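You operate a simulated robot arm through the tools that you are given. There is no shell and no other tool. Be economical: measure what you need, move in short steps, check, and stop when the job is done.

The job below is to be done with a simulated robot arm. You get a single attempt, and the scene is never put back.

Task
Creep the boom down to its cam over the valley pane, then raise and pin it.
Fine: lift knob to 1 first. Hold down till the display says AT CAM, jog back up to 1250 mm, push the mast pin home and turn the drive switch off. Leave the pane on its block, sound. Glass breaks by a fall, a knock or a squeeze, and dragging scratches it. Keep out from under the boom.

The check looks at the end state, three seconds after you hand in, the way a careful person would. Anything else that was tipped, shoved, dropped, spilled or broken makes it a failure.

Robot
A 6-joint arm with a two-finger parallel gripper on a trunk, on a base that drives. Base frame: it is fixed to the floor where the robot stands at the start and does not move with it; the origin is under the middle of the robot, x ahead of it, y to its left, z up; the surface under the hand at the start is at about z = 0.92. Readings come in m, rad, newtons and seconds.
Its first joint turns from -2.897 to 2.897 rad. Places, roughly: angle knob [0.7, -0.1, 1]; lift knob [0.7, 0, 1]; main key [0.7, 0.3, 1]; mode switch [0.7, 0.2, 1]; start button [0.6, -0.1, 0.9]; valley pane [-2.5, -2, 1]. Payload 3.91 kg.
The tool frame sits at the grasp point between the pads (the TCP): z along the fingers, y along the line on which they close. The tips reach 0.03 m beyond it. The gripper opens to 0.11 m. The fingers are 0.02 m wide and 0.01 m thick; the gripper's body (0.048 by 0.112 m) begins 0.055 m behind the TCP.
Orientation is that of the tool frame in the base frame, as a unit quaternion [w, x, y, z]. With the fingers straight down and closing along the base's y, the tool's x points along the base's -x, its y along +y and its z along -z.

Tools
- The arm moves only by the tool jog_arm. Its argument "motion" is a list of rows, each a list of 7 numbers: the turn, a rotation vector about the tool's x, y, z in rad, then the shift along the tool's x, y, z in m, then the finger opening in m, from 0 to 0.11. In form: [[ax, ay, az, tx, ty, tz, jaw], ...]. A call has 1 to 8 rows; each row is the pose to reach, as a shift and turn from the pose commanded when the call began, along the tool's axes at that moment. A row lasts 0.2 s, in which the tool goes at most 0.05 m and 0.15 rad; a call with a longer step from one row to the next is refused whole, and so is a gripper value outside its range. A pose out of reach is approached as far as the arm can. The call stops where the force on the tool passes 70 N (or 10 N more than at its start, if that is more) or the arm is blocked; 0.2 s more then pass. Each finger travels about 0.153 m/s and halts on what it meets, pressing with about 39 N; the grip force reading is that of the motor and also rises with nothing between the fingers. The clock runs only during rows and for 0.2 s after the last one: add rows that repeat a pose to give the fingers time. The reply holds the time, the measured pose of the TCP, the force on the tool along the base axes, the opening and the grip force, in the units named above and with some noise, with the torque about the TCP (base axes, N m) and any sound that the robot's microphone picked up.
- Cameras (640 x 400 px; columns grow to the right, rows downward): "scene" is now at [0.2197, 0.2172, 1.3818]; the picture's right is [-0.21, -0.98, 0.00], its down [-0.43, 0.09, -0.90] and it looks along [0.88, -0.19, -0.44] (base axes); focal length 271 px, centre (320, 200). "wrist" rides on the gripper at [0.072, 0.017, -0.103] in the tool frame; the picture's right is [-0.23, 0.97, 0.00], its down [-0.76, -0.18, -0.62] and it looks along [-0.61, -0.14, 0.78] (tool axes); focal length 222 px, centre (320, 200). There is no depth. A picture from a camera that has moved, and an enlarged one, comes with that camera's place and axes in the base frame and with its lens.
- snapshot(camera): a new picture of that camera. No time passes.
- drive_base(legs): drives the robot by 1 to 6 legs, each [ahead, turn to the left] in m and rad, along the robot's own axes; the way and the turn of a leg run together, so that a leg with both is an arc; at most 1.5 m and 3.142 rad a leg. The arm and the cameras ride along, it lands a little off, and it stops where it bumps. It gives what a move gives.
- aim_head(pan, tilt): turns the head with the scene camera to pan (to the left, within 2.094 rad either way) and tilt (down, from -0.506 to 1.204), counted from straight ahead of the robot. It gives what a move gives.
- zoom(camera, box): a new picture of the part [left, top, right, bottom] of that camera's present view, enlarged. No time passes.
- hand_in(): hands the job in; it is judged then, once.

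Work in short steps. Places have to be worked out from the pictures, the camera data and where the tool is seen: move nearer, look again, correct. Check each grasp and each placing, and mend what went wrong. You have 120 turns and 98 pictures in all, those below and enlarged ones among them. Open the gripper and draw the arm clear of the work before you hand the job in, unless the task says otherwise; then end with one line.

The tools are called after ">>>" as name(argument=value, ...) on one line, values as JSON. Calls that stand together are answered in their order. jog_arm: Moves the arm, as the interface text tells. Its arguments: {"type":"object","properties":{"motion":{"type":"array","items":{"type":"array","items":{"type":"number"}}}},"required":["motion"]} The other tools are called the same way: drive_base (legs) drives the base; aim_head (pan, tilt) turns the head that bears the scene camera; snapshot (camera) takes a picture; zoom (camera, box) takes an enlarged picture of a part of a camera's view; hand_in () hands the job in.

At the start:

```text
time_s: 0.0
tool_pos: [0.5032, 0.2352, 1.2729]
orientation: [0.001, 0.0, 1.0, 0.0]
force: [0.0, -0.6, -0.8]
ft_torque: [-0.02, 0.01, 0.0]
opening: 0.11
gripper_force: 0.0
robot x, y, heading: [0.0019, 0.0018, 0.004]
head pan, tilt: [-0.209, 0.461]
```

scene: 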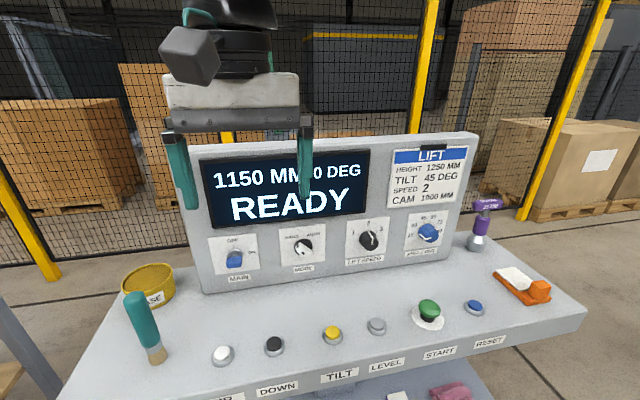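
wrist: 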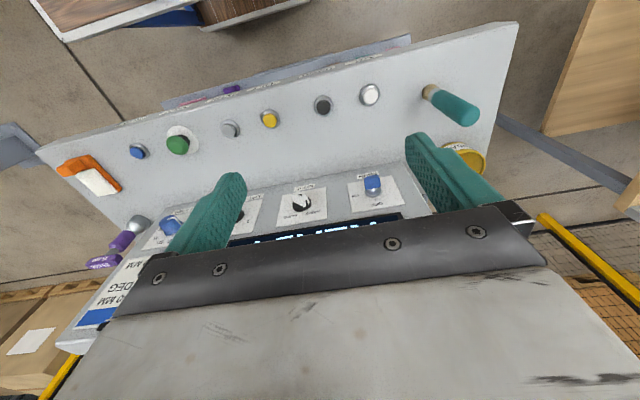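

The display reads 1150 MM 0 DEG READY. I'll enlarge the panel to read the knobs and labels.

>>> zoom(camera="scene", box=[190, 130, 510, 330])

>>> zoom(camera="scene", box=[60, 230, 380, 400])

>>> aim_head(pan=-2.09, tilt=0.2)

>>> snapshot(camera="scene")

```text
2.00 times, centred on (350, 230) of scene
camera zoom: at [0.2197, 0.2172, 1.3818], right [-0.21, -0.98, 0.0], down [-0.43, 0.09, -0.9], along [0.88, -0.19, -0.44], focal length 542 px, centre (260, 140)
```

zoom: 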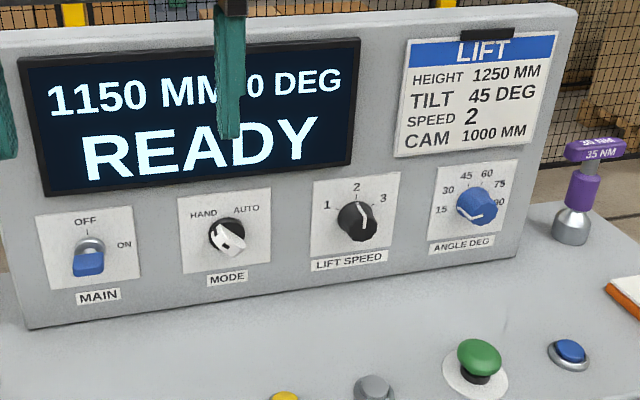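

```text
2.00 times, centred on (220, 315) of scene
camera zoom: at [0.2197, 0.2172, 1.3818], right [-0.21, -0.98, 0.0], down [-0.43, 0.09, -0.9], along [0.88, -0.19, -0.44], focal length 542 px, centre (520, -30)
```

zoom: 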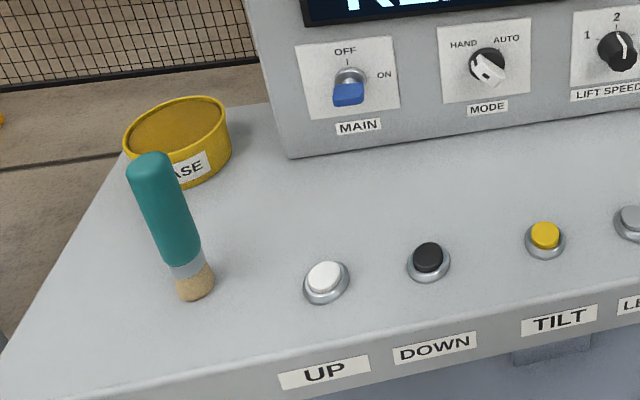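

```text
time_s: 1.9
tool_pos: [0.5031, 0.2356, 1.2737]
orientation: [0.0, 0.001, 1.0, 0.0]
force: [0.2, -0.2, 0.0]
ft_torque: [-0.01, 0.0, 0.0]
opening: 0.1101
gripper_force: 0.1
robot x, y, heading: [0.0025, -0.0007, -0.0]
head pan, tilt: [-2.089, 0.201]
```

```text
93 pictures are left
camera scene: at [0.0838, 0.1553, 1.406], right [-0.87, 0.49, 0.0], down [0.1, 0.17, -0.98], along [-0.48, -0.85, -0.2], focal length 271 px, centre (320, 200)
```

scene: 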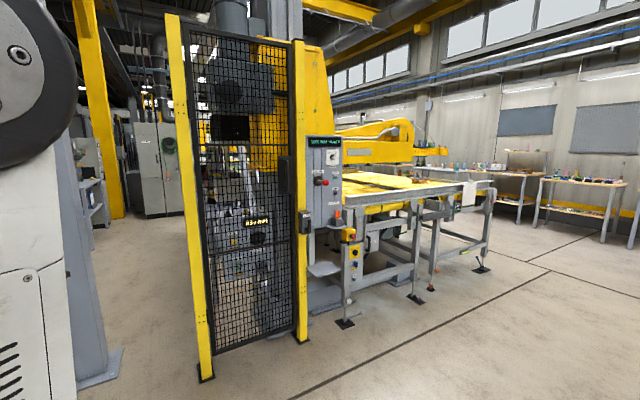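

I zoom on the press/crane where the pane should be.

>>> zoom(camera="scene", box=[300, 90, 500, 215])

>>> zoom(camera="scene", box=[270, 120, 400, 300])

>>> aim_head(pan=2.09, tilt=0.2)

>>> snapshot(camera="scene")

```text
3.20 times, centred on (400, 152) of scene
camera zoom: at [0.0838, 0.1553, 1.406], right [-0.87, 0.49, 0.0], down [0.1, 0.17, -0.98], along [-0.48, -0.85, -0.2], focal length 867 px, centre (64, 352)
```

zoom: 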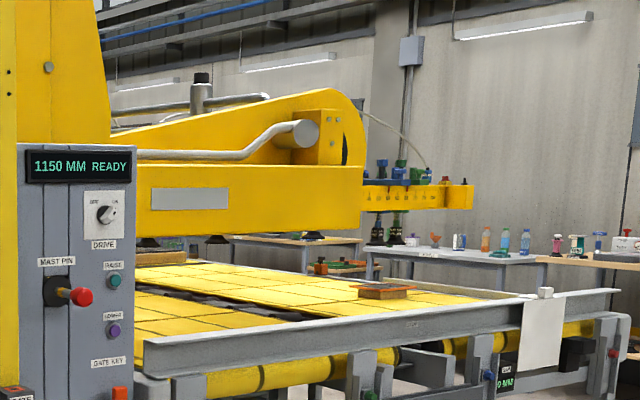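

```text
2.22 times, centred on (335, 210) of scene
camera zoom: at [0.0838, 0.1553, 1.406], right [-0.87, 0.49, 0.0], down [0.1, 0.17, -0.98], along [-0.48, -0.85, -0.2], focal length 602 px, centre (287, 178)
```

zoom: 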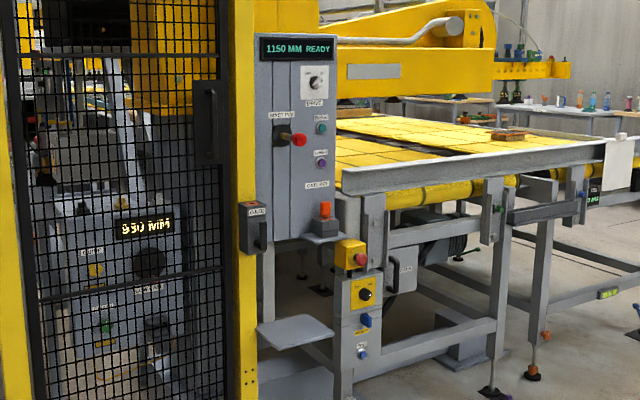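

```text
time_s: 5.2
tool_pos: [0.5027, 0.2365, 1.2743]
orientation: [0.0, 0.001, 1.0, 0.0]
force: [-1.0, 0.0, 0.4]
ft_torque: [-0.01, 0.02, 0.0]
opening: 0.11
gripper_force: 0.0
robot x, y, heading: [-0.0002, 0.0018, -0.0]
head pan, tilt: [2.089, 0.201]
```

```text
90 pictures are left
camera scene: at [0.0838, 0.3172, 1.406], right [0.87, 0.5, 0.0], down [0.1, -0.17, -0.98], along [-0.49, 0.85, -0.2], focal length 271 px, centre (320, 200)
```

scene: 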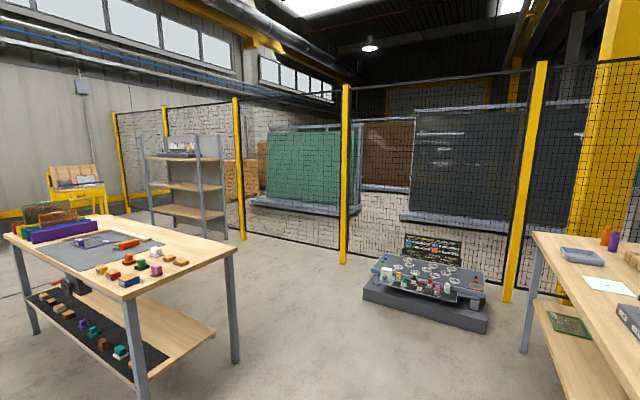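

Cabinet with DRIVE switch and MAST PIN is at the far machine; I'll look back at the console closely to read its knobs.

>>> aim_head(pan=-0.2, tilt=0.46)

>>> zoom(camera="scene", box=[205, 205, 325, 280])

>>> zoom(camera="scene", box=[330, 205, 450, 280])

>>> zoom(camera="scene", box=[200, 300, 360, 400])

```text
time_s: 7.4
tool_pos: [0.5015, 0.2356, 1.2736]
orientation: [-0.001, 0.0, 1.0, 0.0]
force: [0.3, -0.1, 0.6]
ft_torque: [-0.02, 0.02, 0.03]
opening: 0.1099
gripper_force: 0.0
robot x, y, heading: [0.0001, 0.0047, 0.004]
head pan, tilt: [-0.201, 0.461]
```

```text
5.33 times, centred on (265, 242) of scene
camera zoom: at [0.2198, 0.218, 1.3818], right [-0.2, -0.98, 0.0], down [-0.44, 0.09, -0.9], along [0.88, -0.18, -0.44], focal length 1445 px, centre (613, -27)
```

zoom: 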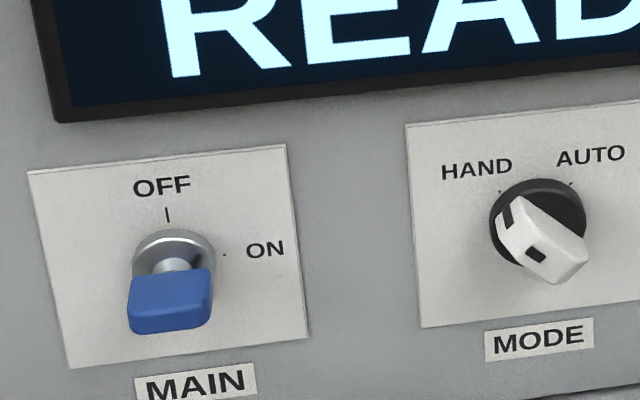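

```text
5.33 times, centred on (390, 242) of scene
camera zoom: at [0.2198, 0.218, 1.3818], right [-0.2, -0.98, 0.0], down [-0.44, 0.09, -0.9], along [0.88, -0.18, -0.44], focal length 1445 px, centre (-53, -27)
```

zoom: 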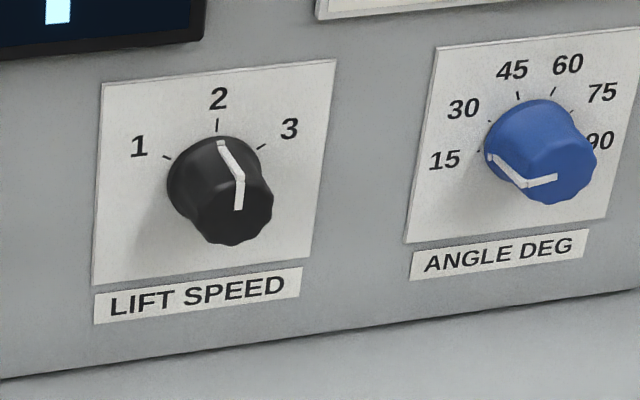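

```text
4.00 times, centred on (280, 350) of scene
camera zoom: at [0.2198, 0.218, 1.3818], right [-0.2, -0.98, 0.0], down [-0.44, 0.09, -0.9], along [0.88, -0.18, -0.44], focal length 1084 px, centre (480, -400)
```

zoom: 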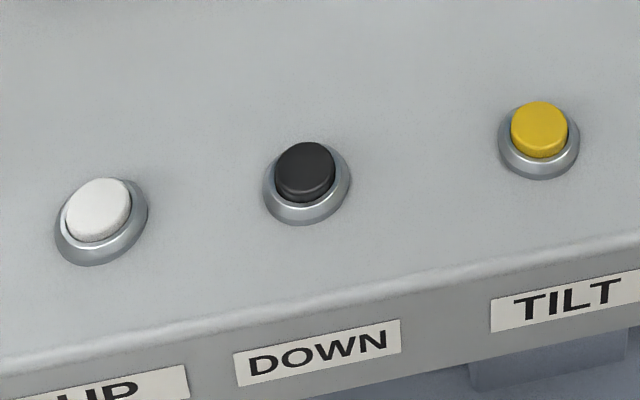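

Mode is HAND, lift knob at 2, main looks on. I swing the tool toward horizontal in front of the lift knob, staying well off the panel, to look with the wrist camera.

>>> jog_arm(motion=[[0, -0.15, 0, 0, -0.03, 0, 0.08], [0, -0.3, 0, 0, -0.06, 0, 0.08], [0, -0.45, 0, 0.01, -0.09, 0, 0.08], [0, -0.6, 0, 0.02, -0.12, 0, 0.08], [0, -0.75, 0, 0.02, -0.15, 0.01, 0.08], [0, -0.9, 0, 0.02, -0.18, 0.02, 0.08], [0, -1.05, 0, 0.02, -0.21, 0.03, 0.08], [0, -1.2, 0, 0.02, -0.235, 0.04, 0.08]])

>>> snapshot(camera="wrist")

>>> snapshot(camera="scene")

```text
time_s: 9.2
tool_pos: [0.4888, 0.0039, 1.2627]
orientation: [0.565, 0.0, 0.825, 0.001]
force: [0.9, -0.1, 0.6]
ft_torque: [-0.02, -0.01, -0.01]
opening: 0.0802
gripper_force: 0.0
out of reach, approached as far as the arm can: row 8
robot x, y, heading: [-0.0028, -0.0001, 0.002]
head pan, tilt: [-0.201, 0.461]
```

```text
86 pictures are left
camera wrist: at [0.3661, 0.0203, 1.2333], right [0.08, 0.97, 0.21], down [-0.31, -0.18, 0.94], along [0.95, -0.14, 0.28], focal length 222 px, centre (320, 200)
```

wrist: 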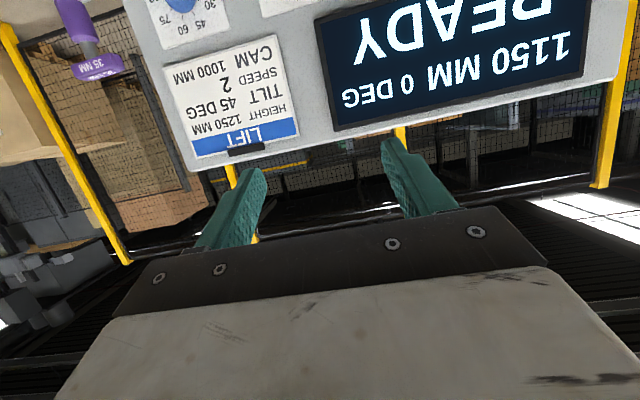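

```text
85 pictures are left
camera scene: at [0.2201, 0.2177, 1.3818], right [-0.2, -0.98, 0.0], down [-0.44, 0.09, -0.9], along [0.88, -0.18, -0.44], focal length 271 px, centre (320, 200)
```

scene: 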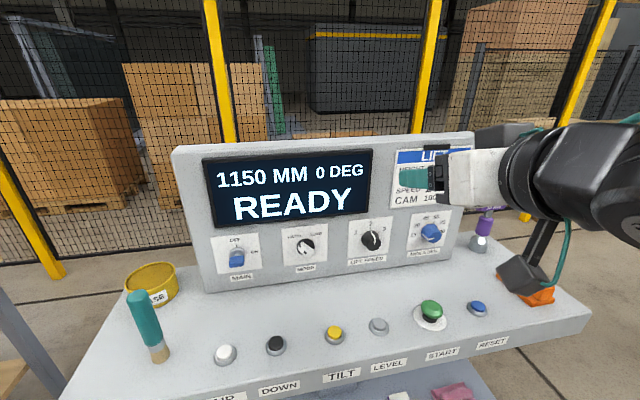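

The arm is cramped near the trunk; I back the base 0.2 m to gain room for a horizontal tool.

>>> drive_base(legs=[[-0.2, 0]])

>>> jog_arm(motion=[[0, -0.05, 0, 0.04, 0, 0.01, 0.08], [0, -0.1, 0, 0.08, 0, 0.02, 0.08], [0, -0.15, 0, 0.12, 0, 0.03, 0.08], [0, -0.15, 0, 0.16, 0, 0.05, 0.08]])

>>> snapshot(camera="wrist")

>>> snapshot(camera="scene")

```text
time_s: 10.8
tool_pos: [0.2856, 0.0036, 1.2633]
orientation: [0.564, 0.002, 0.826, -0.001]
force: [0.2, -0.1, 0.0]
ft_torque: [0.03, -0.02, -0.02]
opening: 0.08
gripper_force: 0.1
robot x, y, heading: [-0.2021, -0.0, 0.0]
head pan, tilt: [-0.201, 0.461]
```

```text
time_s: 11.8
tool_pos: [0.3337, 0.0409, 1.2747]
orientation: [0.624, 0.002, 0.782, 0.0]
force: [-0.9, -0.9, 0.5]
ft_torque: [0.04, 0.0, 0.18]
opening: 0.0799
gripper_force: 0.0
out of reach, approached as far as the arm can: row 1, 2, 3, 4
robot x, y, heading: [-0.2039, 0.0018, 0.003]
head pan, tilt: [-0.201, 0.461]
```

```text
84 pictures are left
camera wrist: at [0.2175, 0.0586, 1.2274], right [0.05, 0.97, 0.22], down [-0.44, -0.18, 0.88], along [0.9, -0.14, 0.42], focal length 222 px, centre (320, 200)
```

wrist: 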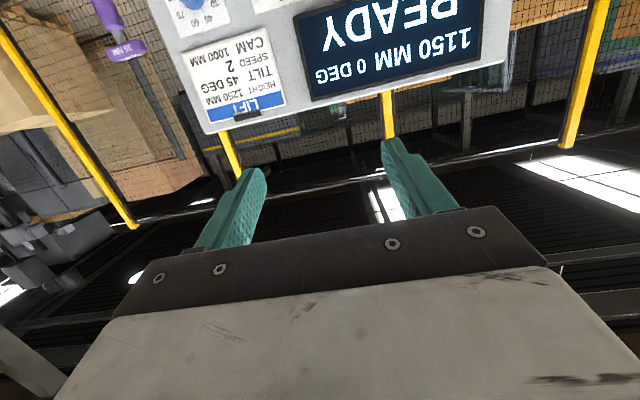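

```text
83 pictures are left
camera scene: at [0.0155, 0.2167, 1.3821], right [-0.2, -0.98, 0.0], down [-0.44, 0.09, -0.9], along [0.88, -0.18, -0.44], focal length 271 px, centre (320, 200)
```

scene: 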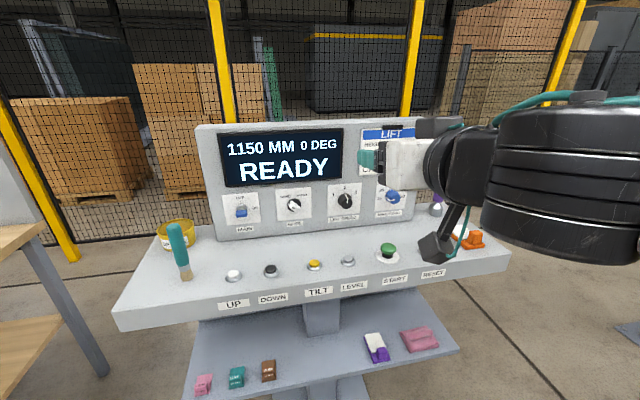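

Triangulating the two views puts the lift knob's face near (0.68, 0.01, 1.04) and the panel leaning back ~20°. I move to a pre-grasp point ~0.1 m off along its axis.

>>> jog_arm(motion=[[0, 0.02, 0, 0, -0.005, 0.045, 0.08], [0, 0.04, 0, 0, -0.01, 0.09, 0.08], [0, 0.06, 0, 0.02, -0.015, 0.135, 0.08], [0, 0.08, 0, 0.045, -0.02, 0.175, 0.08], [0, 0.1, 0, 0.07, -0.025, 0.21, 0.08], [0, 0.12, 0, 0.1, -0.03, 0.24, 0.08], [0, 0.12, 0, 0.125, -0.033, 0.265, 0.08], [0, 0.12, 0, 0.14, -0.033, 0.29, 0.08]])

>>> snapshot(camera="wrist")

>>> snapshot(camera="scene")

```text
time_s: 13.6
tool_pos: [0.5823, 0.0201, 1.0737]
orientation: [0.576, 0.003, 0.817, -0.003]
force: [-0.2, -1.1, -0.2]
ft_torque: [0.02, -0.01, 0.02]
opening: 0.0799
gripper_force: 0.1
out of reach, approached as far as the arm can: row 8
robot x, y, heading: [-0.2052, 0.0009, -0.004]
head pan, tilt: [-0.201, 0.461]
```

```text
82 pictures are left
camera wrist: at [0.4615, 0.0383, 1.0398], right [0.09, 0.97, 0.21], down [-0.33, -0.17, 0.93], along [0.94, -0.15, 0.31], focal length 222 px, centre (320, 200)
```

wrist: 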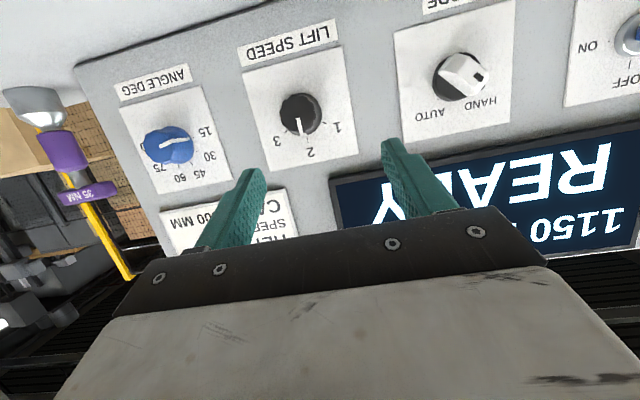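

```text
81 pictures are left
camera scene: at [0.0156, 0.2178, 1.3819], right [-0.2, -0.98, 0.0], down [-0.44, 0.09, -0.9], along [0.88, -0.18, -0.44], focal length 271 px, centre (320, 200)
```

scene: 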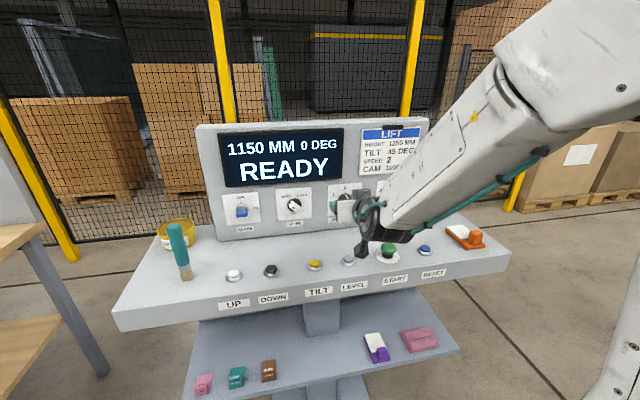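

Knob face checks out at about (0.682, 0.004, 1.03). I need the panel's lean precisely, so I zoom for triangulation.

>>> zoom(camera="scene", box=[185, 110, 345, 260])

>>> zoom(camera="scene", box=[310, 160, 430, 260])

```text
2.67 times, centred on (265, 185) of scene
camera zoom: at [0.0156, 0.2178, 1.3819], right [-0.2, -0.98, 0.0], down [-0.44, 0.09, -0.9], along [0.88, -0.18, -0.44], focal length 722 px, centre (467, 240)
```

zoom: 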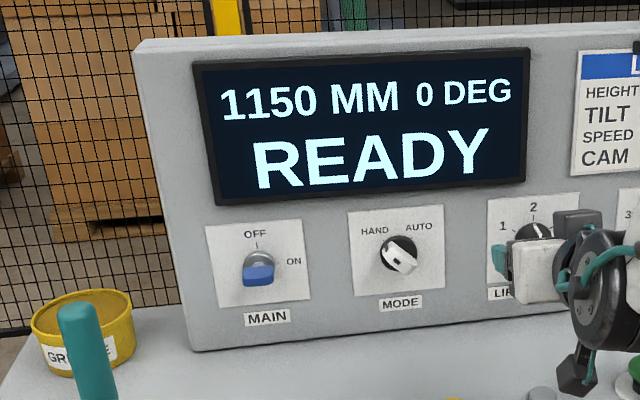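

```text
4.00 times, centred on (370, 210) of scene
camera zoom: at [0.0156, 0.2178, 1.3819], right [-0.2, -0.98, 0.0], down [-0.44, 0.09, -0.9], along [0.88, -0.18, -0.44], focal length 1084 px, centre (120, 160)
```

zoom: 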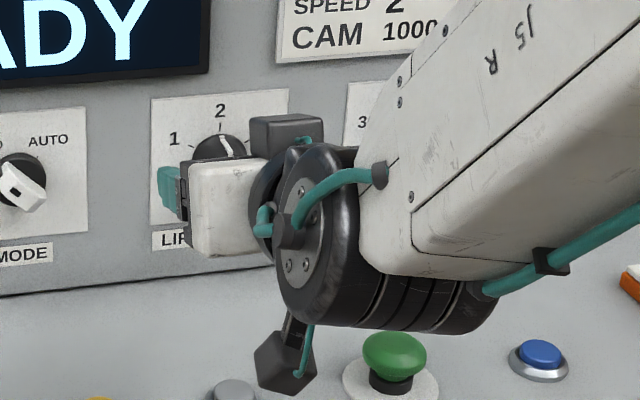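

The panel is nearly vertical (about 6° lean). I level the tool to ~102° pitch and line it up on the knob axis, still 7 cm off.

>>> jog_arm(motion=[[0, -0.06, 0, 0.01, -0.008, 0, 0.08], [0, -0.12, 0, 0.02, -0.016, -0.005, 0.08], [0, -0.12, 0, 0.03, -0.016, -0.005, 0.08], [0, -0.12, 0, 0.03, -0.016, -0.005, 0.08]])

>>> snapshot(camera="wrist")

```text
time_s: 14.6
tool_pos: [0.5669, 0.0369, 1.0522]
orientation: [0.624, 0.003, 0.781, -0.003]
force: [-0.6, 0.1, -0.3]
ft_torque: [-0.01, 0.0, -0.03]
opening: 0.0803
gripper_force: 0.0
out of reach, approached as far as the arm can: row 1, 2, 3, 4
robot x, y, heading: [-0.2002, 0.0005, 0.001]
head pan, tilt: [-0.201, 0.461]
```

```text
78 pictures are left
camera wrist: at [0.4502, 0.0548, 1.0044], right [0.06, 0.97, 0.22], down [-0.44, -0.17, 0.88], along [0.9, -0.15, 0.42], focal length 222 px, centre (320, 200)
```

wrist: 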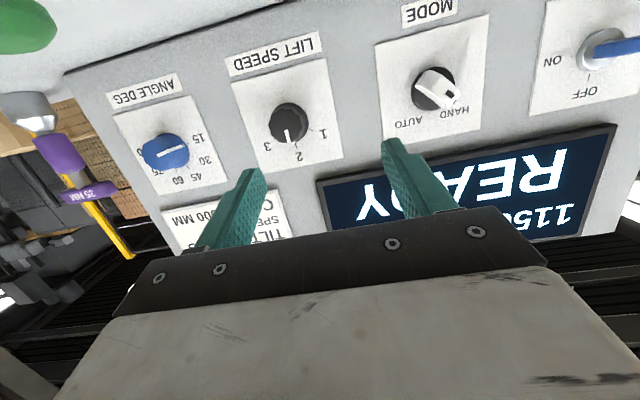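

The wrist seems at a limit here (y drifts). I back up another 0.15 m so the forearm reaches flatter, and retry.

>>> drive_base(legs=[[-0.15, 0]])

>>> jog_arm(motion=[[0, 0, 0, 0, -0.01, 0.04, 0.08], [0, 0, 0, 0, -0.02, 0.08, 0.08], [0, 0, 0, 0, -0.03, 0.12, 0.08], [0, 0, 0, 0, -0.033, 0.15, 0.08], [0, 0, 0, 0, -0.033, 0.15, 0.08]])

```text
time_s: 15.9
tool_pos: [0.4199, 0.0354, 1.052]
orientation: [0.625, 0.004, 0.781, -0.003]
force: [0.6, 0.2, -0.1]
ft_torque: [-0.02, 0.0, -0.02]
opening: 0.0799
gripper_force: 0.0
robot x, y, heading: [-0.3509, -0.0018, -0.003]
head pan, tilt: [-0.201, 0.461]
```

```text
time_s: 17.1
tool_pos: [0.549, 0.0459, 1.0188]
orientation: [0.622, 0.008, 0.783, -0.01]
force: [0.0, -0.1, 0.3]
ft_torque: [0.01, 0.02, 0.02]
opening: 0.0798
gripper_force: 0.1
out of reach, approached as far as the arm can: row 1, 2, 3, 4, 5
robot x, y, heading: [-0.3507, 0.0038, -0.003]
head pan, tilt: [-0.201, 0.461]
```

Still limited. I test whether rolling the tool about its axis frees the wrist.

>>> jog_arm(motion=[[0, 0, 0.15, 0, 0, 0, 0.08], [0, 0, 0.3, 0, 0, 0, 0.08], [0, 0, 0.45, 0, 0, 0, 0.08], [0, 0, 0.6, 0, 0, 0, 0.08], [0, 0, 0.75, 0, 0, 0, 0.08]])

>>> snapshot(camera="scene")

```text
time_s: 18.3
tool_pos: [0.5503, 0.0515, 1.024]
orientation: [0.622, 0.019, 0.782, 0.003]
force: [0.1, 0.6, -0.2]
ft_torque: [-0.01, 0.02, 0.02]
opening: 0.0802
gripper_force: 0.1
out of reach, approached as far as the arm can: row 1, 2, 3, 4, 5
robot x, y, heading: [-0.3497, 0.0028, -0.001]
head pan, tilt: [-0.201, 0.461]
```

```text
77 pictures are left
camera scene: at [-0.1311, 0.2177, 1.3818], right [-0.2, -0.98, 0.0], down [-0.44, 0.09, -0.9], along [0.88, -0.18, -0.44], focal length 271 px, centre (320, 200)
```

scene: 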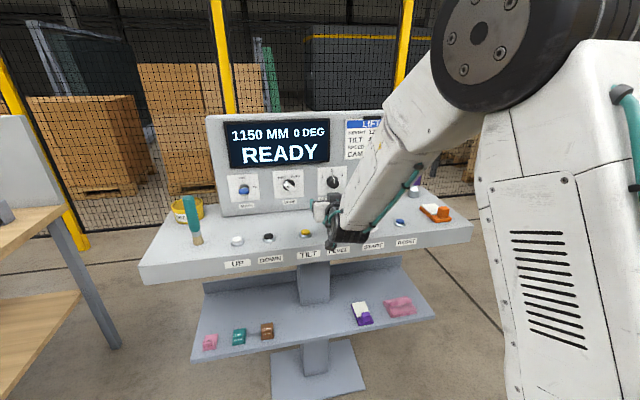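

Roll in that direction is blocked — a roll joint is at its stop. I try the other direction.

>>> jog_arm(motion=[[0, 0, -0.15, 0, 0, 0, 0.08], [0, 0, -0.3, 0, 0, 0, 0.08], [0, 0, -0.45, 0, 0, 0, 0.08], [0, 0, -0.6, 0, 0, 0, 0.08], [0, 0, -0.75, 0, 0, 0, 0.08], [0, 0, -0.75, 0, 0, 0, 0.08]])

>>> snapshot(camera="wrist")

```text
time_s: 19.7
tool_pos: [0.5506, 0.0511, 1.0243]
orientation: [0.58, -0.271, 0.735, -0.225]
force: [-0.2, 1.3, 0.2]
ft_torque: [0.0, 0.0, 0.02]
opening: 0.0799
gripper_force: 0.1
robot x, y, heading: [-0.3522, -0.0029, 0.0]
head pan, tilt: [-0.201, 0.461]
```

```text
76 pictures are left
camera wrist: at [0.4338, 0.018, 0.9837], right [-0.09, 0.88, -0.46], down [-0.45, 0.38, 0.81], along [0.89, 0.28, 0.36], focal length 222 px, centre (320, 200)
```

wrist: 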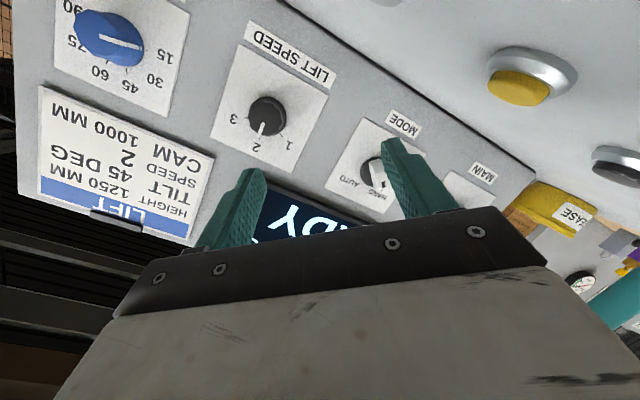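

Negative roll works, and that is also the direction needed to turn the knob from 2 to 1. I align on the knob axis at ~9 cm off.

>>> jog_arm(motion=[[0.02, -0.025, 0, 0.004, -0.018, 0.008, 0.07], [0.04, -0.05, 0, 0.008, -0.036, 0.016, 0.07], [0.059, -0.068, 0, 0.012, -0.053, 0.0235, 0.07], [0.059, -0.068, 0, 0.012, -0.053, 0.0235, 0.07]])

>>> snapshot(camera="wrist")

>>> zoom(camera="scene", box=[260, 140, 420, 260])

```text
time_s: 20.7
tool_pos: [0.5763, 0.0347, 1.0509]
orientation: [0.606, -0.25, 0.713, -0.249]
force: [-0.3, 0.6, 0.8]
ft_torque: [-0.01, -0.03, 0.0]
opening: 0.0701
gripper_force: 0.0
out of reach, approached as far as the arm can: row 1, 2, 3, 4
robot x, y, heading: [-0.3529, 0.0033, -0.005]
head pan, tilt: [-0.201, 0.461]
```

```text
75 pictures are left
camera wrist: at [0.4634, 0.0045, 1.0005], right [-0.02, 0.88, -0.47], down [-0.5, 0.4, 0.77], along [0.87, 0.25, 0.43], focal length 222 px, centre (320, 200)
```

wrist: 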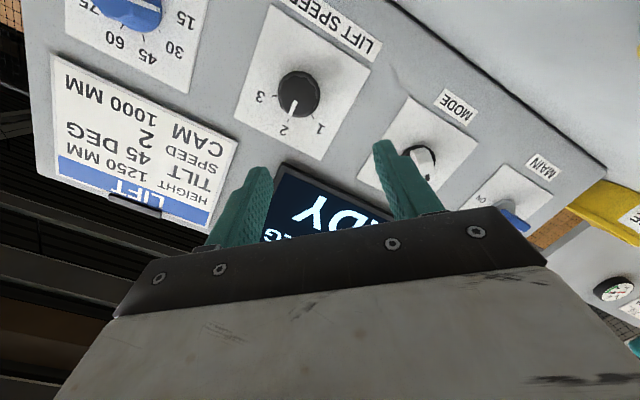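

```text
3.33 times, centred on (340, 200) of scene
camera zoom: at [-0.1311, 0.2177, 1.3818], right [-0.2, -0.98, 0.0], down [-0.44, 0.09, -0.9], along [0.88, -0.18, -0.44], focal length 903 px, centre (253, 200)
```

zoom: 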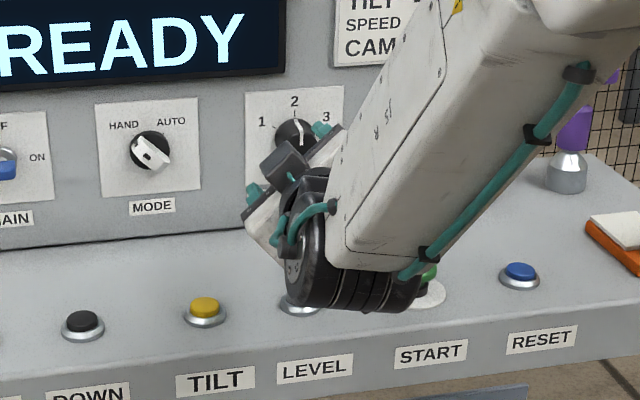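

The wrist works better when the arm reaches to the robot's left with the tool facing straight ahead. I retract and raise the arm, then shift the base to the right (−y).

>>> jog_arm(motion=[[0, 0, 0, 0, 0, -0.045, 0.07], [0, 0, 0, -0.02, -0.018, -0.085, 0.07], [0, 0, 0, -0.045, -0.04, -0.115, 0.07], [0, 0, 0, -0.07, -0.062, -0.145, 0.07], [0, 0, 0, -0.095, -0.084, -0.175, 0.07], [0, 0, 0, -0.12, -0.106, -0.2, 0.07]])

>>> drive_base(legs=[[0, -1.2], [0.33, 0], [0, 1.2]])

>>> snapshot(camera="scene")

```text
time_s: 22.1
tool_pos: [0.4017, 0.0388, 1.236]
orientation: [0.612, -0.26, 0.708, -0.238]
force: [0.2, 0.7, 0.0]
ft_torque: [0.0, 0.0, -0.01]
opening: 0.0701
gripper_force: 0.0
out of reach, approached as far as the arm can: row 1
robot x, y, heading: [-0.354, -0.0007, -0.001]
head pan, tilt: [-0.201, 0.461]
```

```text
time_s: 30.4
tool_pos: [0.5174, -0.2623, 1.2359]
orientation: [0.614, -0.266, 0.706, -0.232]
force: [-0.8, 0.6, 0.3]
ft_torque: [0.0, 0.0, -0.06]
opening: 0.0699
gripper_force: 0.1
robot x, y, heading: [-0.236, -0.3116, 0.011]
head pan, tilt: [-0.201, 0.461]
```

```text
73 pictures are left
camera scene: at [-0.017, -0.0898, 1.3818], right [-0.19, -0.98, 0.0], down [-0.44, 0.08, -0.9], along [0.88, -0.17, -0.44], focal length 271 px, centre (320, 200)
```

scene: 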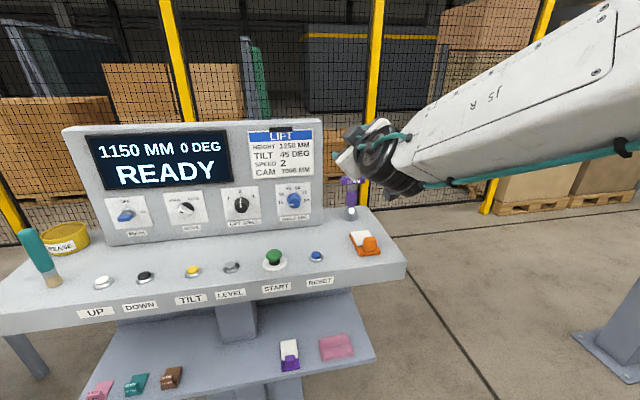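

Base is now at y ≈ −0.31. I bring the tool left at height, then down in front of the knob.

>>> jog_arm(motion=[[0, 0, 0, -0.029, 0.033, 0, 0.07], [0, 0, 0, -0.058, 0.066, 0, 0.07], [0, 0, 0, -0.087, 0.099, 0, 0.07], [0, 0, 0, -0.117, 0.133, 0, 0.07], [0, 0, 0, -0.146, 0.166, 0, 0.07], [0, 0, 0, -0.175, 0.199, 0, 0.07], [0, 0, 0, -0.148, 0.225, 0.025, 0.07], [0, 0, 0, -0.118, 0.251, 0.045, 0.07]])

>>> jog_arm(motion=[[0, 0, 0, 0.026, 0.022, 0.01, 0.07], [0, 0, 0, 0.052, 0.044, 0.02, 0.07], [0, 0, 0, 0.078, 0.067, 0.039, 0.07], [0, 0, 0, 0.078, 0.067, 0.039, 0.07]])

>>> snapshot(camera="wrist")

```text
time_s: 32.2
tool_pos: [0.5501, 0.0056, 1.1512]
orientation: [0.615, -0.264, 0.706, -0.232]
force: [0.4, -0.3, 0.1]
ft_torque: [-0.02, 0.06, 0.02]
opening: 0.0699
gripper_force: 0.0
robot x, y, heading: [-0.2328, -0.312, 0.012]
head pan, tilt: [-0.201, 0.461]
```

```text
time_s: 33.2
tool_pos: [0.5751, 0.0026, 1.0456]
orientation: [0.614, -0.265, 0.706, -0.233]
force: [-1.0, 1.0, 0.0]
ft_torque: [-0.01, -0.02, 0.02]
opening: 0.0699
gripper_force: 0.0
robot x, y, heading: [-0.2334, -0.3075, 0.012]
head pan, tilt: [-0.201, 0.461]
```

```text
72 pictures are left
camera wrist: at [0.4638, -0.0319, 0.9951], right [-0.06, 0.88, -0.47], down [-0.52, 0.37, 0.77], along [0.85, 0.29, 0.44], focal length 222 px, centre (320, 200)
```

wrist: 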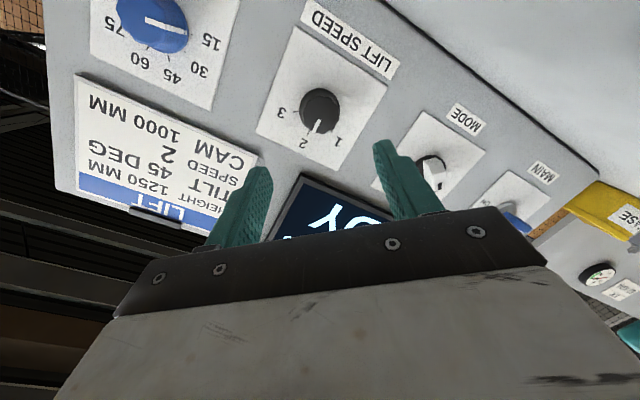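

No reach error now, and the knob is centred. I advance slowly toward the knob, checking on the way.

>>> jog_arm(motion=[[0, 0, 0, 0.002, 0, 0.03, 0.065], [0, 0, 0, 0.005, 0, 0.06, 0.065]])

>>> snapshot(camera="wrist")

>>> zoom(camera="scene", box=[180, 160, 320, 260])

```text
time_s: 33.8
tool_pos: [0.6342, -0.0003, 1.035]
orientation: [0.615, -0.265, 0.705, -0.233]
force: [0.2, 1.3, 0.0]
ft_torque: [0.01, 0.02, 0.01]
opening: 0.065
gripper_force: 0.1
robot x, y, heading: [-0.2315, -0.309, 0.013]
head pan, tilt: [-0.201, 0.461]
```

```text
71 pictures are left
camera wrist: at [0.5238, -0.0353, 0.9845], right [-0.06, 0.88, -0.47], down [-0.52, 0.37, 0.77], along [0.85, 0.29, 0.44], focal length 222 px, centre (320, 200)
```

wrist: 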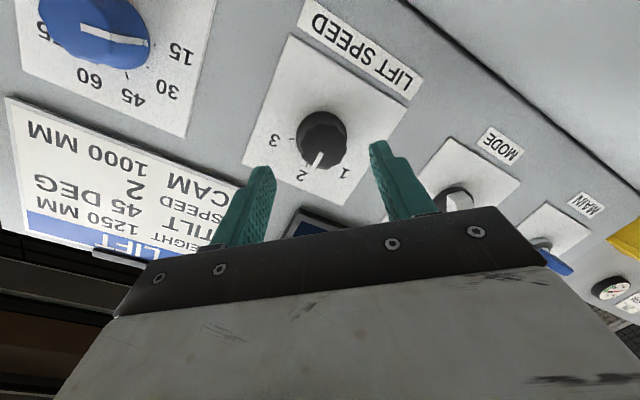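

```text
4.00 times, centred on (250, 210) of scene
camera zoom: at [-0.0173, -0.0897, 1.3818], right [-0.19, -0.98, 0.0], down [-0.44, 0.08, -0.9], along [0.88, -0.17, -0.44], focal length 1084 px, centre (600, 160)
```

zoom: 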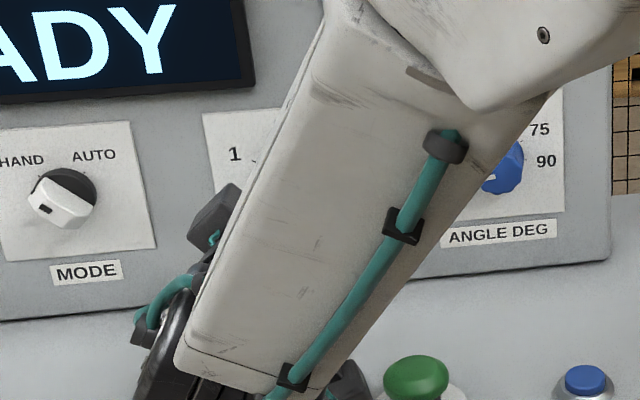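

The knob sits slightly lower than the tool axis; I shift 7 mm along tool x, advance so the pads straddle it, then close.

>>> jog_arm(motion=[[0, 0, 0, 0.007, 0, 0.012, 0.065], [0, 0, 0, 0.007, 0, 0.022, 0.065], [0, 0, 0, 0.007, 0, 0.032, 0.065]])

>>> snapshot(camera="wrist")

```text
time_s: 34.6
tool_pos: [0.6662, -0.0046, 1.0245]
orientation: [0.614, -0.265, 0.706, -0.232]
force: [-1.4, 0.8, -0.6]
ft_torque: [0.03, 0.0, 0.03]
opening: 0.0652
gripper_force: 0.0
robot x, y, heading: [-0.2366, -0.3097, 0.015]
head pan, tilt: [-0.201, 0.461]
```

```text
69 pictures are left
camera wrist: at [0.5552, -0.0399, 0.9735], right [-0.06, 0.88, -0.47], down [-0.52, 0.37, 0.77], along [0.85, 0.29, 0.44], focal length 222 px, centre (320, 200)
```

wrist: 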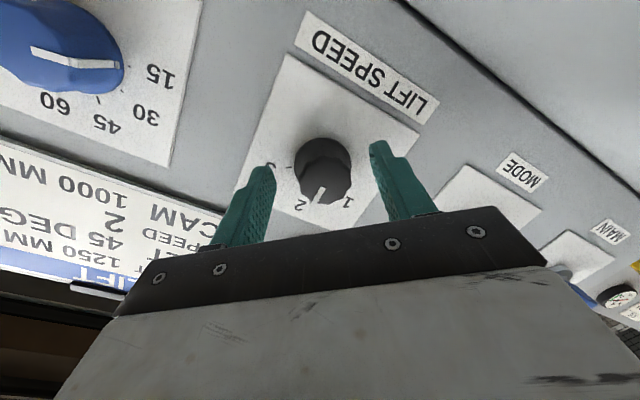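

Pads straddle the knob with ~14 mm overlap. A few mm deeper, then close.

>>> jog_arm(motion=[[0, 0, 0, 0.0, 0.001, 0.005, 0.065], [0, 0, 0, 0.0, 0.001, 0.005, 0.045], [0, 0, 0, 0.0, 0.001, 0.005, 0.02], [0, 0, 0, 0.0, 0.001, 0.005, 0.02]])

>>> snapshot(camera="wrist")

```text
time_s: 35.6
tool_pos: [0.6722, -0.0052, 1.0243]
orientation: [0.615, -0.263, 0.706, -0.234]
force: [-0.2, -5.2, 8.4]
ft_torque: [0.08, -0.95, -1.1]
opening: 0.0388
gripper_force: 44.8
robot x, y, heading: [-0.2331, -0.309, 0.012]
head pan, tilt: [-0.201, 0.461]
```

```text
68 pictures are left
camera wrist: at [0.5605, -0.0399, 0.973], right [-0.06, 0.88, -0.47], down [-0.52, 0.37, 0.77], along [0.85, 0.29, 0.44], focal length 222 px, centre (320, 200)
```

wrist: 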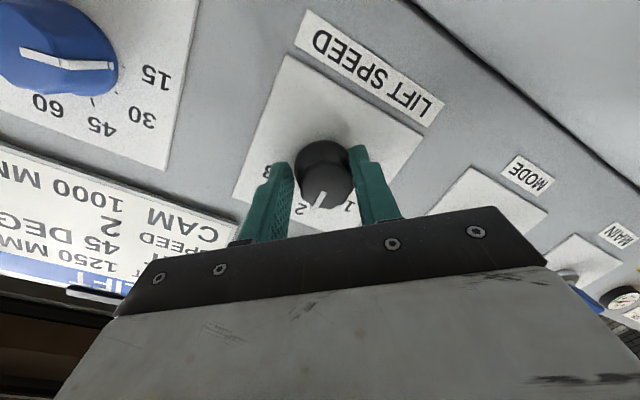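

Gripped (39 mm). I turn it counter-clockwise (negative tool z).

>>> jog_arm(motion=[[0, 0, -0.14, 0, 0, 0, 0.02], [0, 0, -0.28, 0, 0, 0, 0.02], [0, 0, -0.42, 0, 0, 0, 0.02], [0, 0, -0.56, 0, 0, 0, 0.02], [0, 0, -0.7, 0, 0, 0, 0.02], [0, 0, -0.84, 0, 0, 0, 0.02], [0, 0, -0.95, 0, 0, 0, 0.02]])

>>> snapshot(camera="wrist")

```text
time_s: 37.2
tool_pos: [0.6715, -0.004, 1.0291]
orientation: [-0.444, 0.556, -0.504, 0.49]
force: [6.0, -10.3, 46.0]
ft_torque: [0.36, -1.37, -0.33]
opening: 0.043
gripper_force: 22.9
robot x, y, heading: [-0.2376, -0.3107, 0.013]
head pan, tilt: [-0.201, 0.461]
```

```text
67 pictures are left
camera wrist: at [0.5672, -0.0775, 1.0323], right [-0.12, 0.13, -0.98], down [-0.6, 0.78, 0.18], along [0.79, 0.62, -0.02], focal length 222 px, centre (320, 200)
```

wrist: 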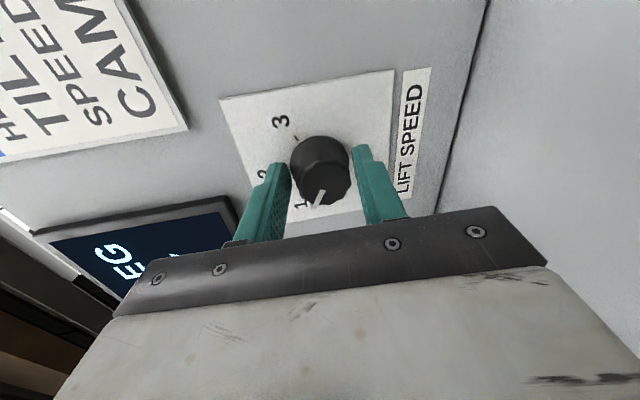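

Pointer is close to 1. I open the fingers in place, back off a little and look.

>>> jog_arm(motion=[[0, 0, 0, 0, 0, 0, 0.065], [0, 0, 0, 0, 0, 0, 0.075], [0, 0, 0, 0, 0, -0.03, 0.075], [0, 0, 0, 0, 0, -0.07, 0.075]])

>>> zoom(camera="wrist", box=[220, 20, 420, 160])

```text
time_s: 38.2
tool_pos: [0.6024, -0.0043, 1.0301]
orientation: [-0.44, 0.558, -0.507, 0.488]
force: [-0.1, -0.1, -0.2]
ft_torque: [0.02, -0.01, 0.02]
opening: 0.0751
gripper_force: 0.0
robot x, y, heading: [-0.2359, -0.3073, 0.015]
head pan, tilt: [-0.201, 0.461]
```

```text
2.86 times, centred on (320, 90) of wrist
camera zoom: at [0.498, -0.0784, 1.0349], right [-0.14, 0.13, -0.98], down [-0.6, 0.78, 0.18], along [0.79, 0.62, -0.03], focal length 635 px, centre (320, 514)
```

zoom: 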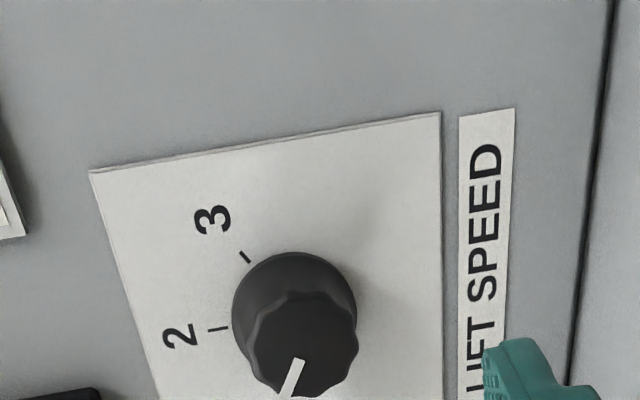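

Need to see lower; another zoom region shows the "1" mark.

>>> zoom(camera="wrist", box=[240, 80, 400, 200])

```text
3.33 times, centred on (320, 140) of wrist
camera zoom: at [0.498, -0.0784, 1.0349], right [-0.14, 0.13, -0.98], down [-0.6, 0.78, 0.18], along [0.79, 0.62, -0.03], focal length 740 px, centre (320, 400)
```

zoom: 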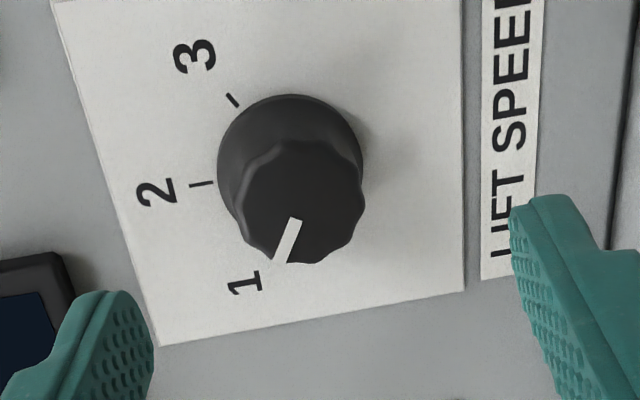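

The pointer sits on 1. Now I retract upward, un-rolling the tool, then go tool-down for the push buttons.

>>> jog_arm(motion=[[0, 0, 0, 0, -0.02, -0.04, 0.06], [0, 0, 0.1, 0, -0.05, -0.07, 0.04], [0, 0, 0.25, 0, -0.085, -0.09, 0.02], [0, 0, 0.4, 0, -0.12, -0.1, 0.0], [0, 0, 0.55, 0, -0.15, -0.1, 0.0], [0, 0, 0.7, 0, -0.18, -0.1, 0.0], [0, 0, 0.85, 0, -0.2, -0.1, 0.0], [0, 0, 1.0, 0, -0.22, -0.1, 0.0]])

>>> snapshot(camera="scene")

```text
time_s: 40.0
tool_pos: [0.5331, 0.0145, 1.2637]
orientation: [0.62, -0.246, 0.713, -0.216]
force: [0.0, 0.3, -0.1]
ft_torque: [0.01, -0.03, -0.03]
opening: 0.0002
gripper_force: 37.7
robot x, y, heading: [-0.2337, -0.3077, 0.01]
head pan, tilt: [-0.201, 0.461]
```

```text
64 pictures are left
camera scene: at [-0.0169, -0.0898, 1.3817], right [-0.19, -0.98, 0.0], down [-0.44, 0.08, -0.9], along [0.88, -0.17, -0.44], focal length 271 px, centre (320, 200)
```

scene: 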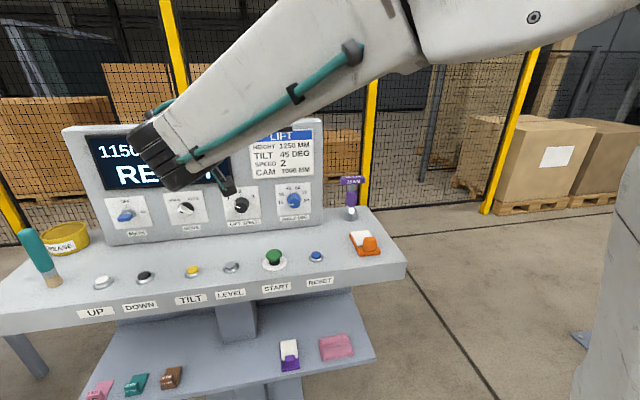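

I rotate the tool to point straight down, then shift the base left (backing sideways) so UP and DOWN are in reach.

>>> jog_arm(motion=[[-0.045, 0.13, 0.052, 0, 0, -0.01, 0], [-0.09, 0.26, 0.104, 0, 0, -0.02, 0], [-0.135, 0.39, 0.155, 0, 0, -0.03, 0], [-0.18, 0.52, 0.207, 0, 0, -0.03, 0], [-0.225, 0.65, 0.258, 0, 0, -0.03, 0], [-0.27, 0.78, 0.31, 0, 0, -0.03, 0], [-0.315, 0.905, 0.36, 0, 0, -0.03, 0]])

>>> jog_arm(motion=[[-0.045, 0.13, 0.052, 0, 0, 0, 0], [-0.09, 0.26, 0.104, 0, 0, 0, 0], [-0.135, 0.38, 0.15, 0, 0, 0, 0], [-0.164, 0.47, 0.186, 0, 0, 0, 0]])

>>> drive_base(legs=[[0, -1.5], [-0.42, 0], [0, 1.5]])

>>> snapshot(camera="scene")

>>> snapshot(camera="wrist")

```text
time_s: 41.6
tool_pos: [0.5027, 0.0182, 1.2665]
orientation: [0.232, -0.092, 0.965, -0.081]
force: [-0.1, 1.3, 1.1]
ft_torque: [0.0, 0.02, 0.0]
opening: 0.0
gripper_force: 37.7
robot x, y, heading: [-0.2326, -0.3089, 0.011]
head pan, tilt: [-0.201, 0.461]
```

```text
time_s: 42.6
tool_pos: [0.5027, 0.0174, 1.2683]
orientation: [0.0, 0.0, 1.0, -0.001]
force: [-0.7, -0.7, 0.7]
ft_torque: [0.0, -0.03, 0.01]
opening: 0.0
gripper_force: 38.0
robot x, y, heading: [-0.2353, -0.3094, 0.013]
head pan, tilt: [-0.201, 0.461]
```

```text
time_s: 52.5
tool_pos: [0.4593, 0.457, 1.2662]
orientation: [0.0, -0.013, 1.0, -0.001]
force: [0.4, -0.2, 0.9]
ft_torque: [-0.02, 0.0, -0.02]
opening: 0.0
gripper_force: 37.8
robot x, y, heading: [-0.27, 0.1082, 0.038]
head pan, tilt: [-0.201, 0.461]
```

```text
63 pictures are left
camera scene: at [-0.0588, 0.3363, 1.3818], right [-0.16, -0.99, 0.0], down [-0.44, 0.07, -0.9], along [0.88, -0.15, -0.44], focal length 271 px, centre (320, 200)
```

scene: 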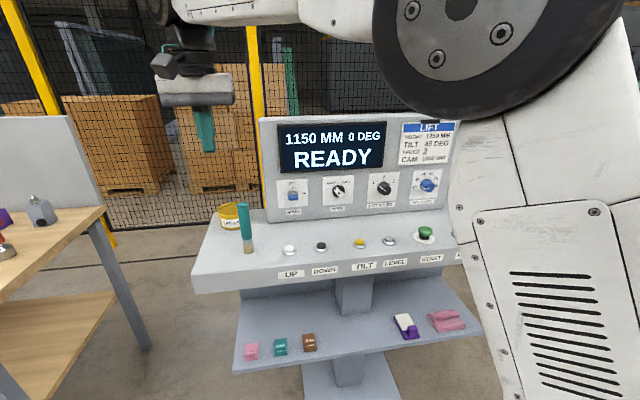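

```text
62 pictures are left
camera wrist: at [0.3857, 0.4727, 1.3707], right [0.2, 0.98, 0.0], down [0.77, -0.16, 0.62], along [0.61, -0.13, -0.78], focal length 222 px, centre (320, 200)
```

wrist: 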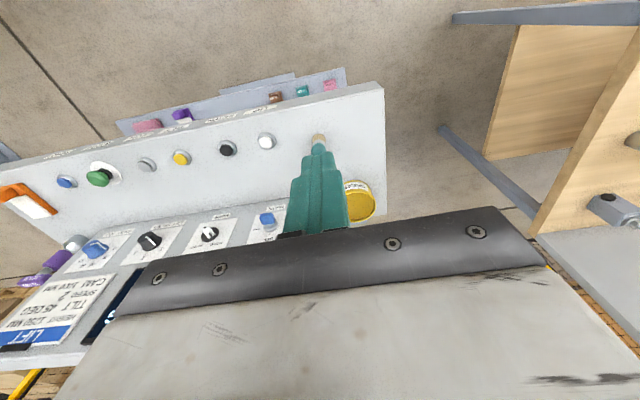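

DOWN triangulates to (0.558, 0.231, 0.928), UP to (0.556, 0.319, 0.93). I move above DOWN at height, then lower to ~7 cm above it.

>>> jog_arm(motion=[[0, 0, 0, -0.018, -0.045, 0, 0], [0, 0, 0, -0.036, -0.09, 0, 0], [0, 0, 0, -0.054, -0.135, 0, 0], [0, 0, 0, -0.072, -0.18, 0, 0], [0, 0, 0, -0.093, -0.2286, 0, 0], [0, 0, 0, -0.093, -0.2286, 0.05, 0], [0, 0, 0, -0.093, -0.2286, 0.1, 0], [0, 0, 0, -0.093, -0.2286, 0.15, 0]])

>>> jog_arm(motion=[[0, 0, 0, 0, 0, 0.04, 0], [0, 0, 0, 0, 0, 0.08, 0]])

>>> snapshot(camera="wrist")

>>> snapshot(camera="scene")

```text
refused: row 5 steps farther than a row can; nothing moved
```

```text
time_s: 53.1
tool_pos: [0.4599, 0.457, 1.1863]
orientation: [0.002, -0.013, 1.0, -0.001]
force: [-0.5, -0.2, 0.2]
ft_torque: [0.0, -0.02, 0.01]
opening: 0.0
gripper_force: 37.6
robot x, y, heading: [-0.27, 0.1114, 0.035]
head pan, tilt: [-0.201, 0.461]
```

```text
61 pictures are left
camera wrist: at [0.3852, 0.4726, 1.2902], right [0.2, 0.98, 0.0], down [0.77, -0.16, 0.62], along [0.61, -0.13, -0.78], focal length 222 px, centre (320, 200)
```

wrist: 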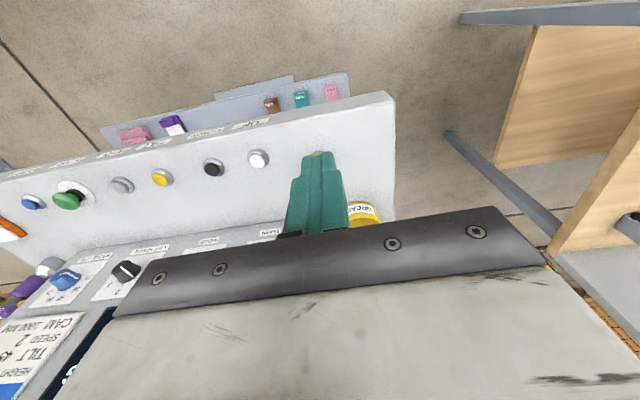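

```text
60 pictures are left
camera scene: at [-0.059, 0.3362, 1.3818], right [-0.16, -0.99, 0.0], down [-0.44, 0.07, -0.9], along [0.88, -0.15, -0.44], focal length 271 px, centre (320, 200)
```

scene: 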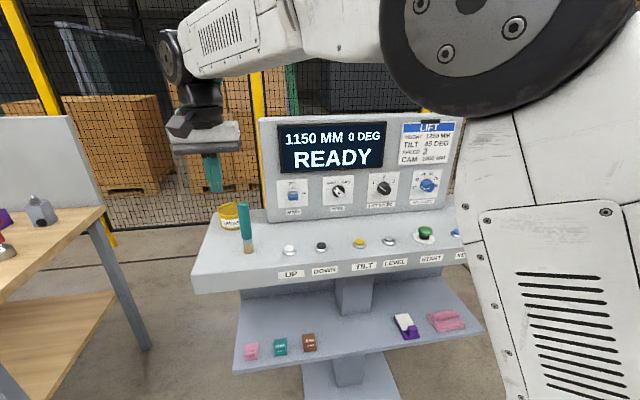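

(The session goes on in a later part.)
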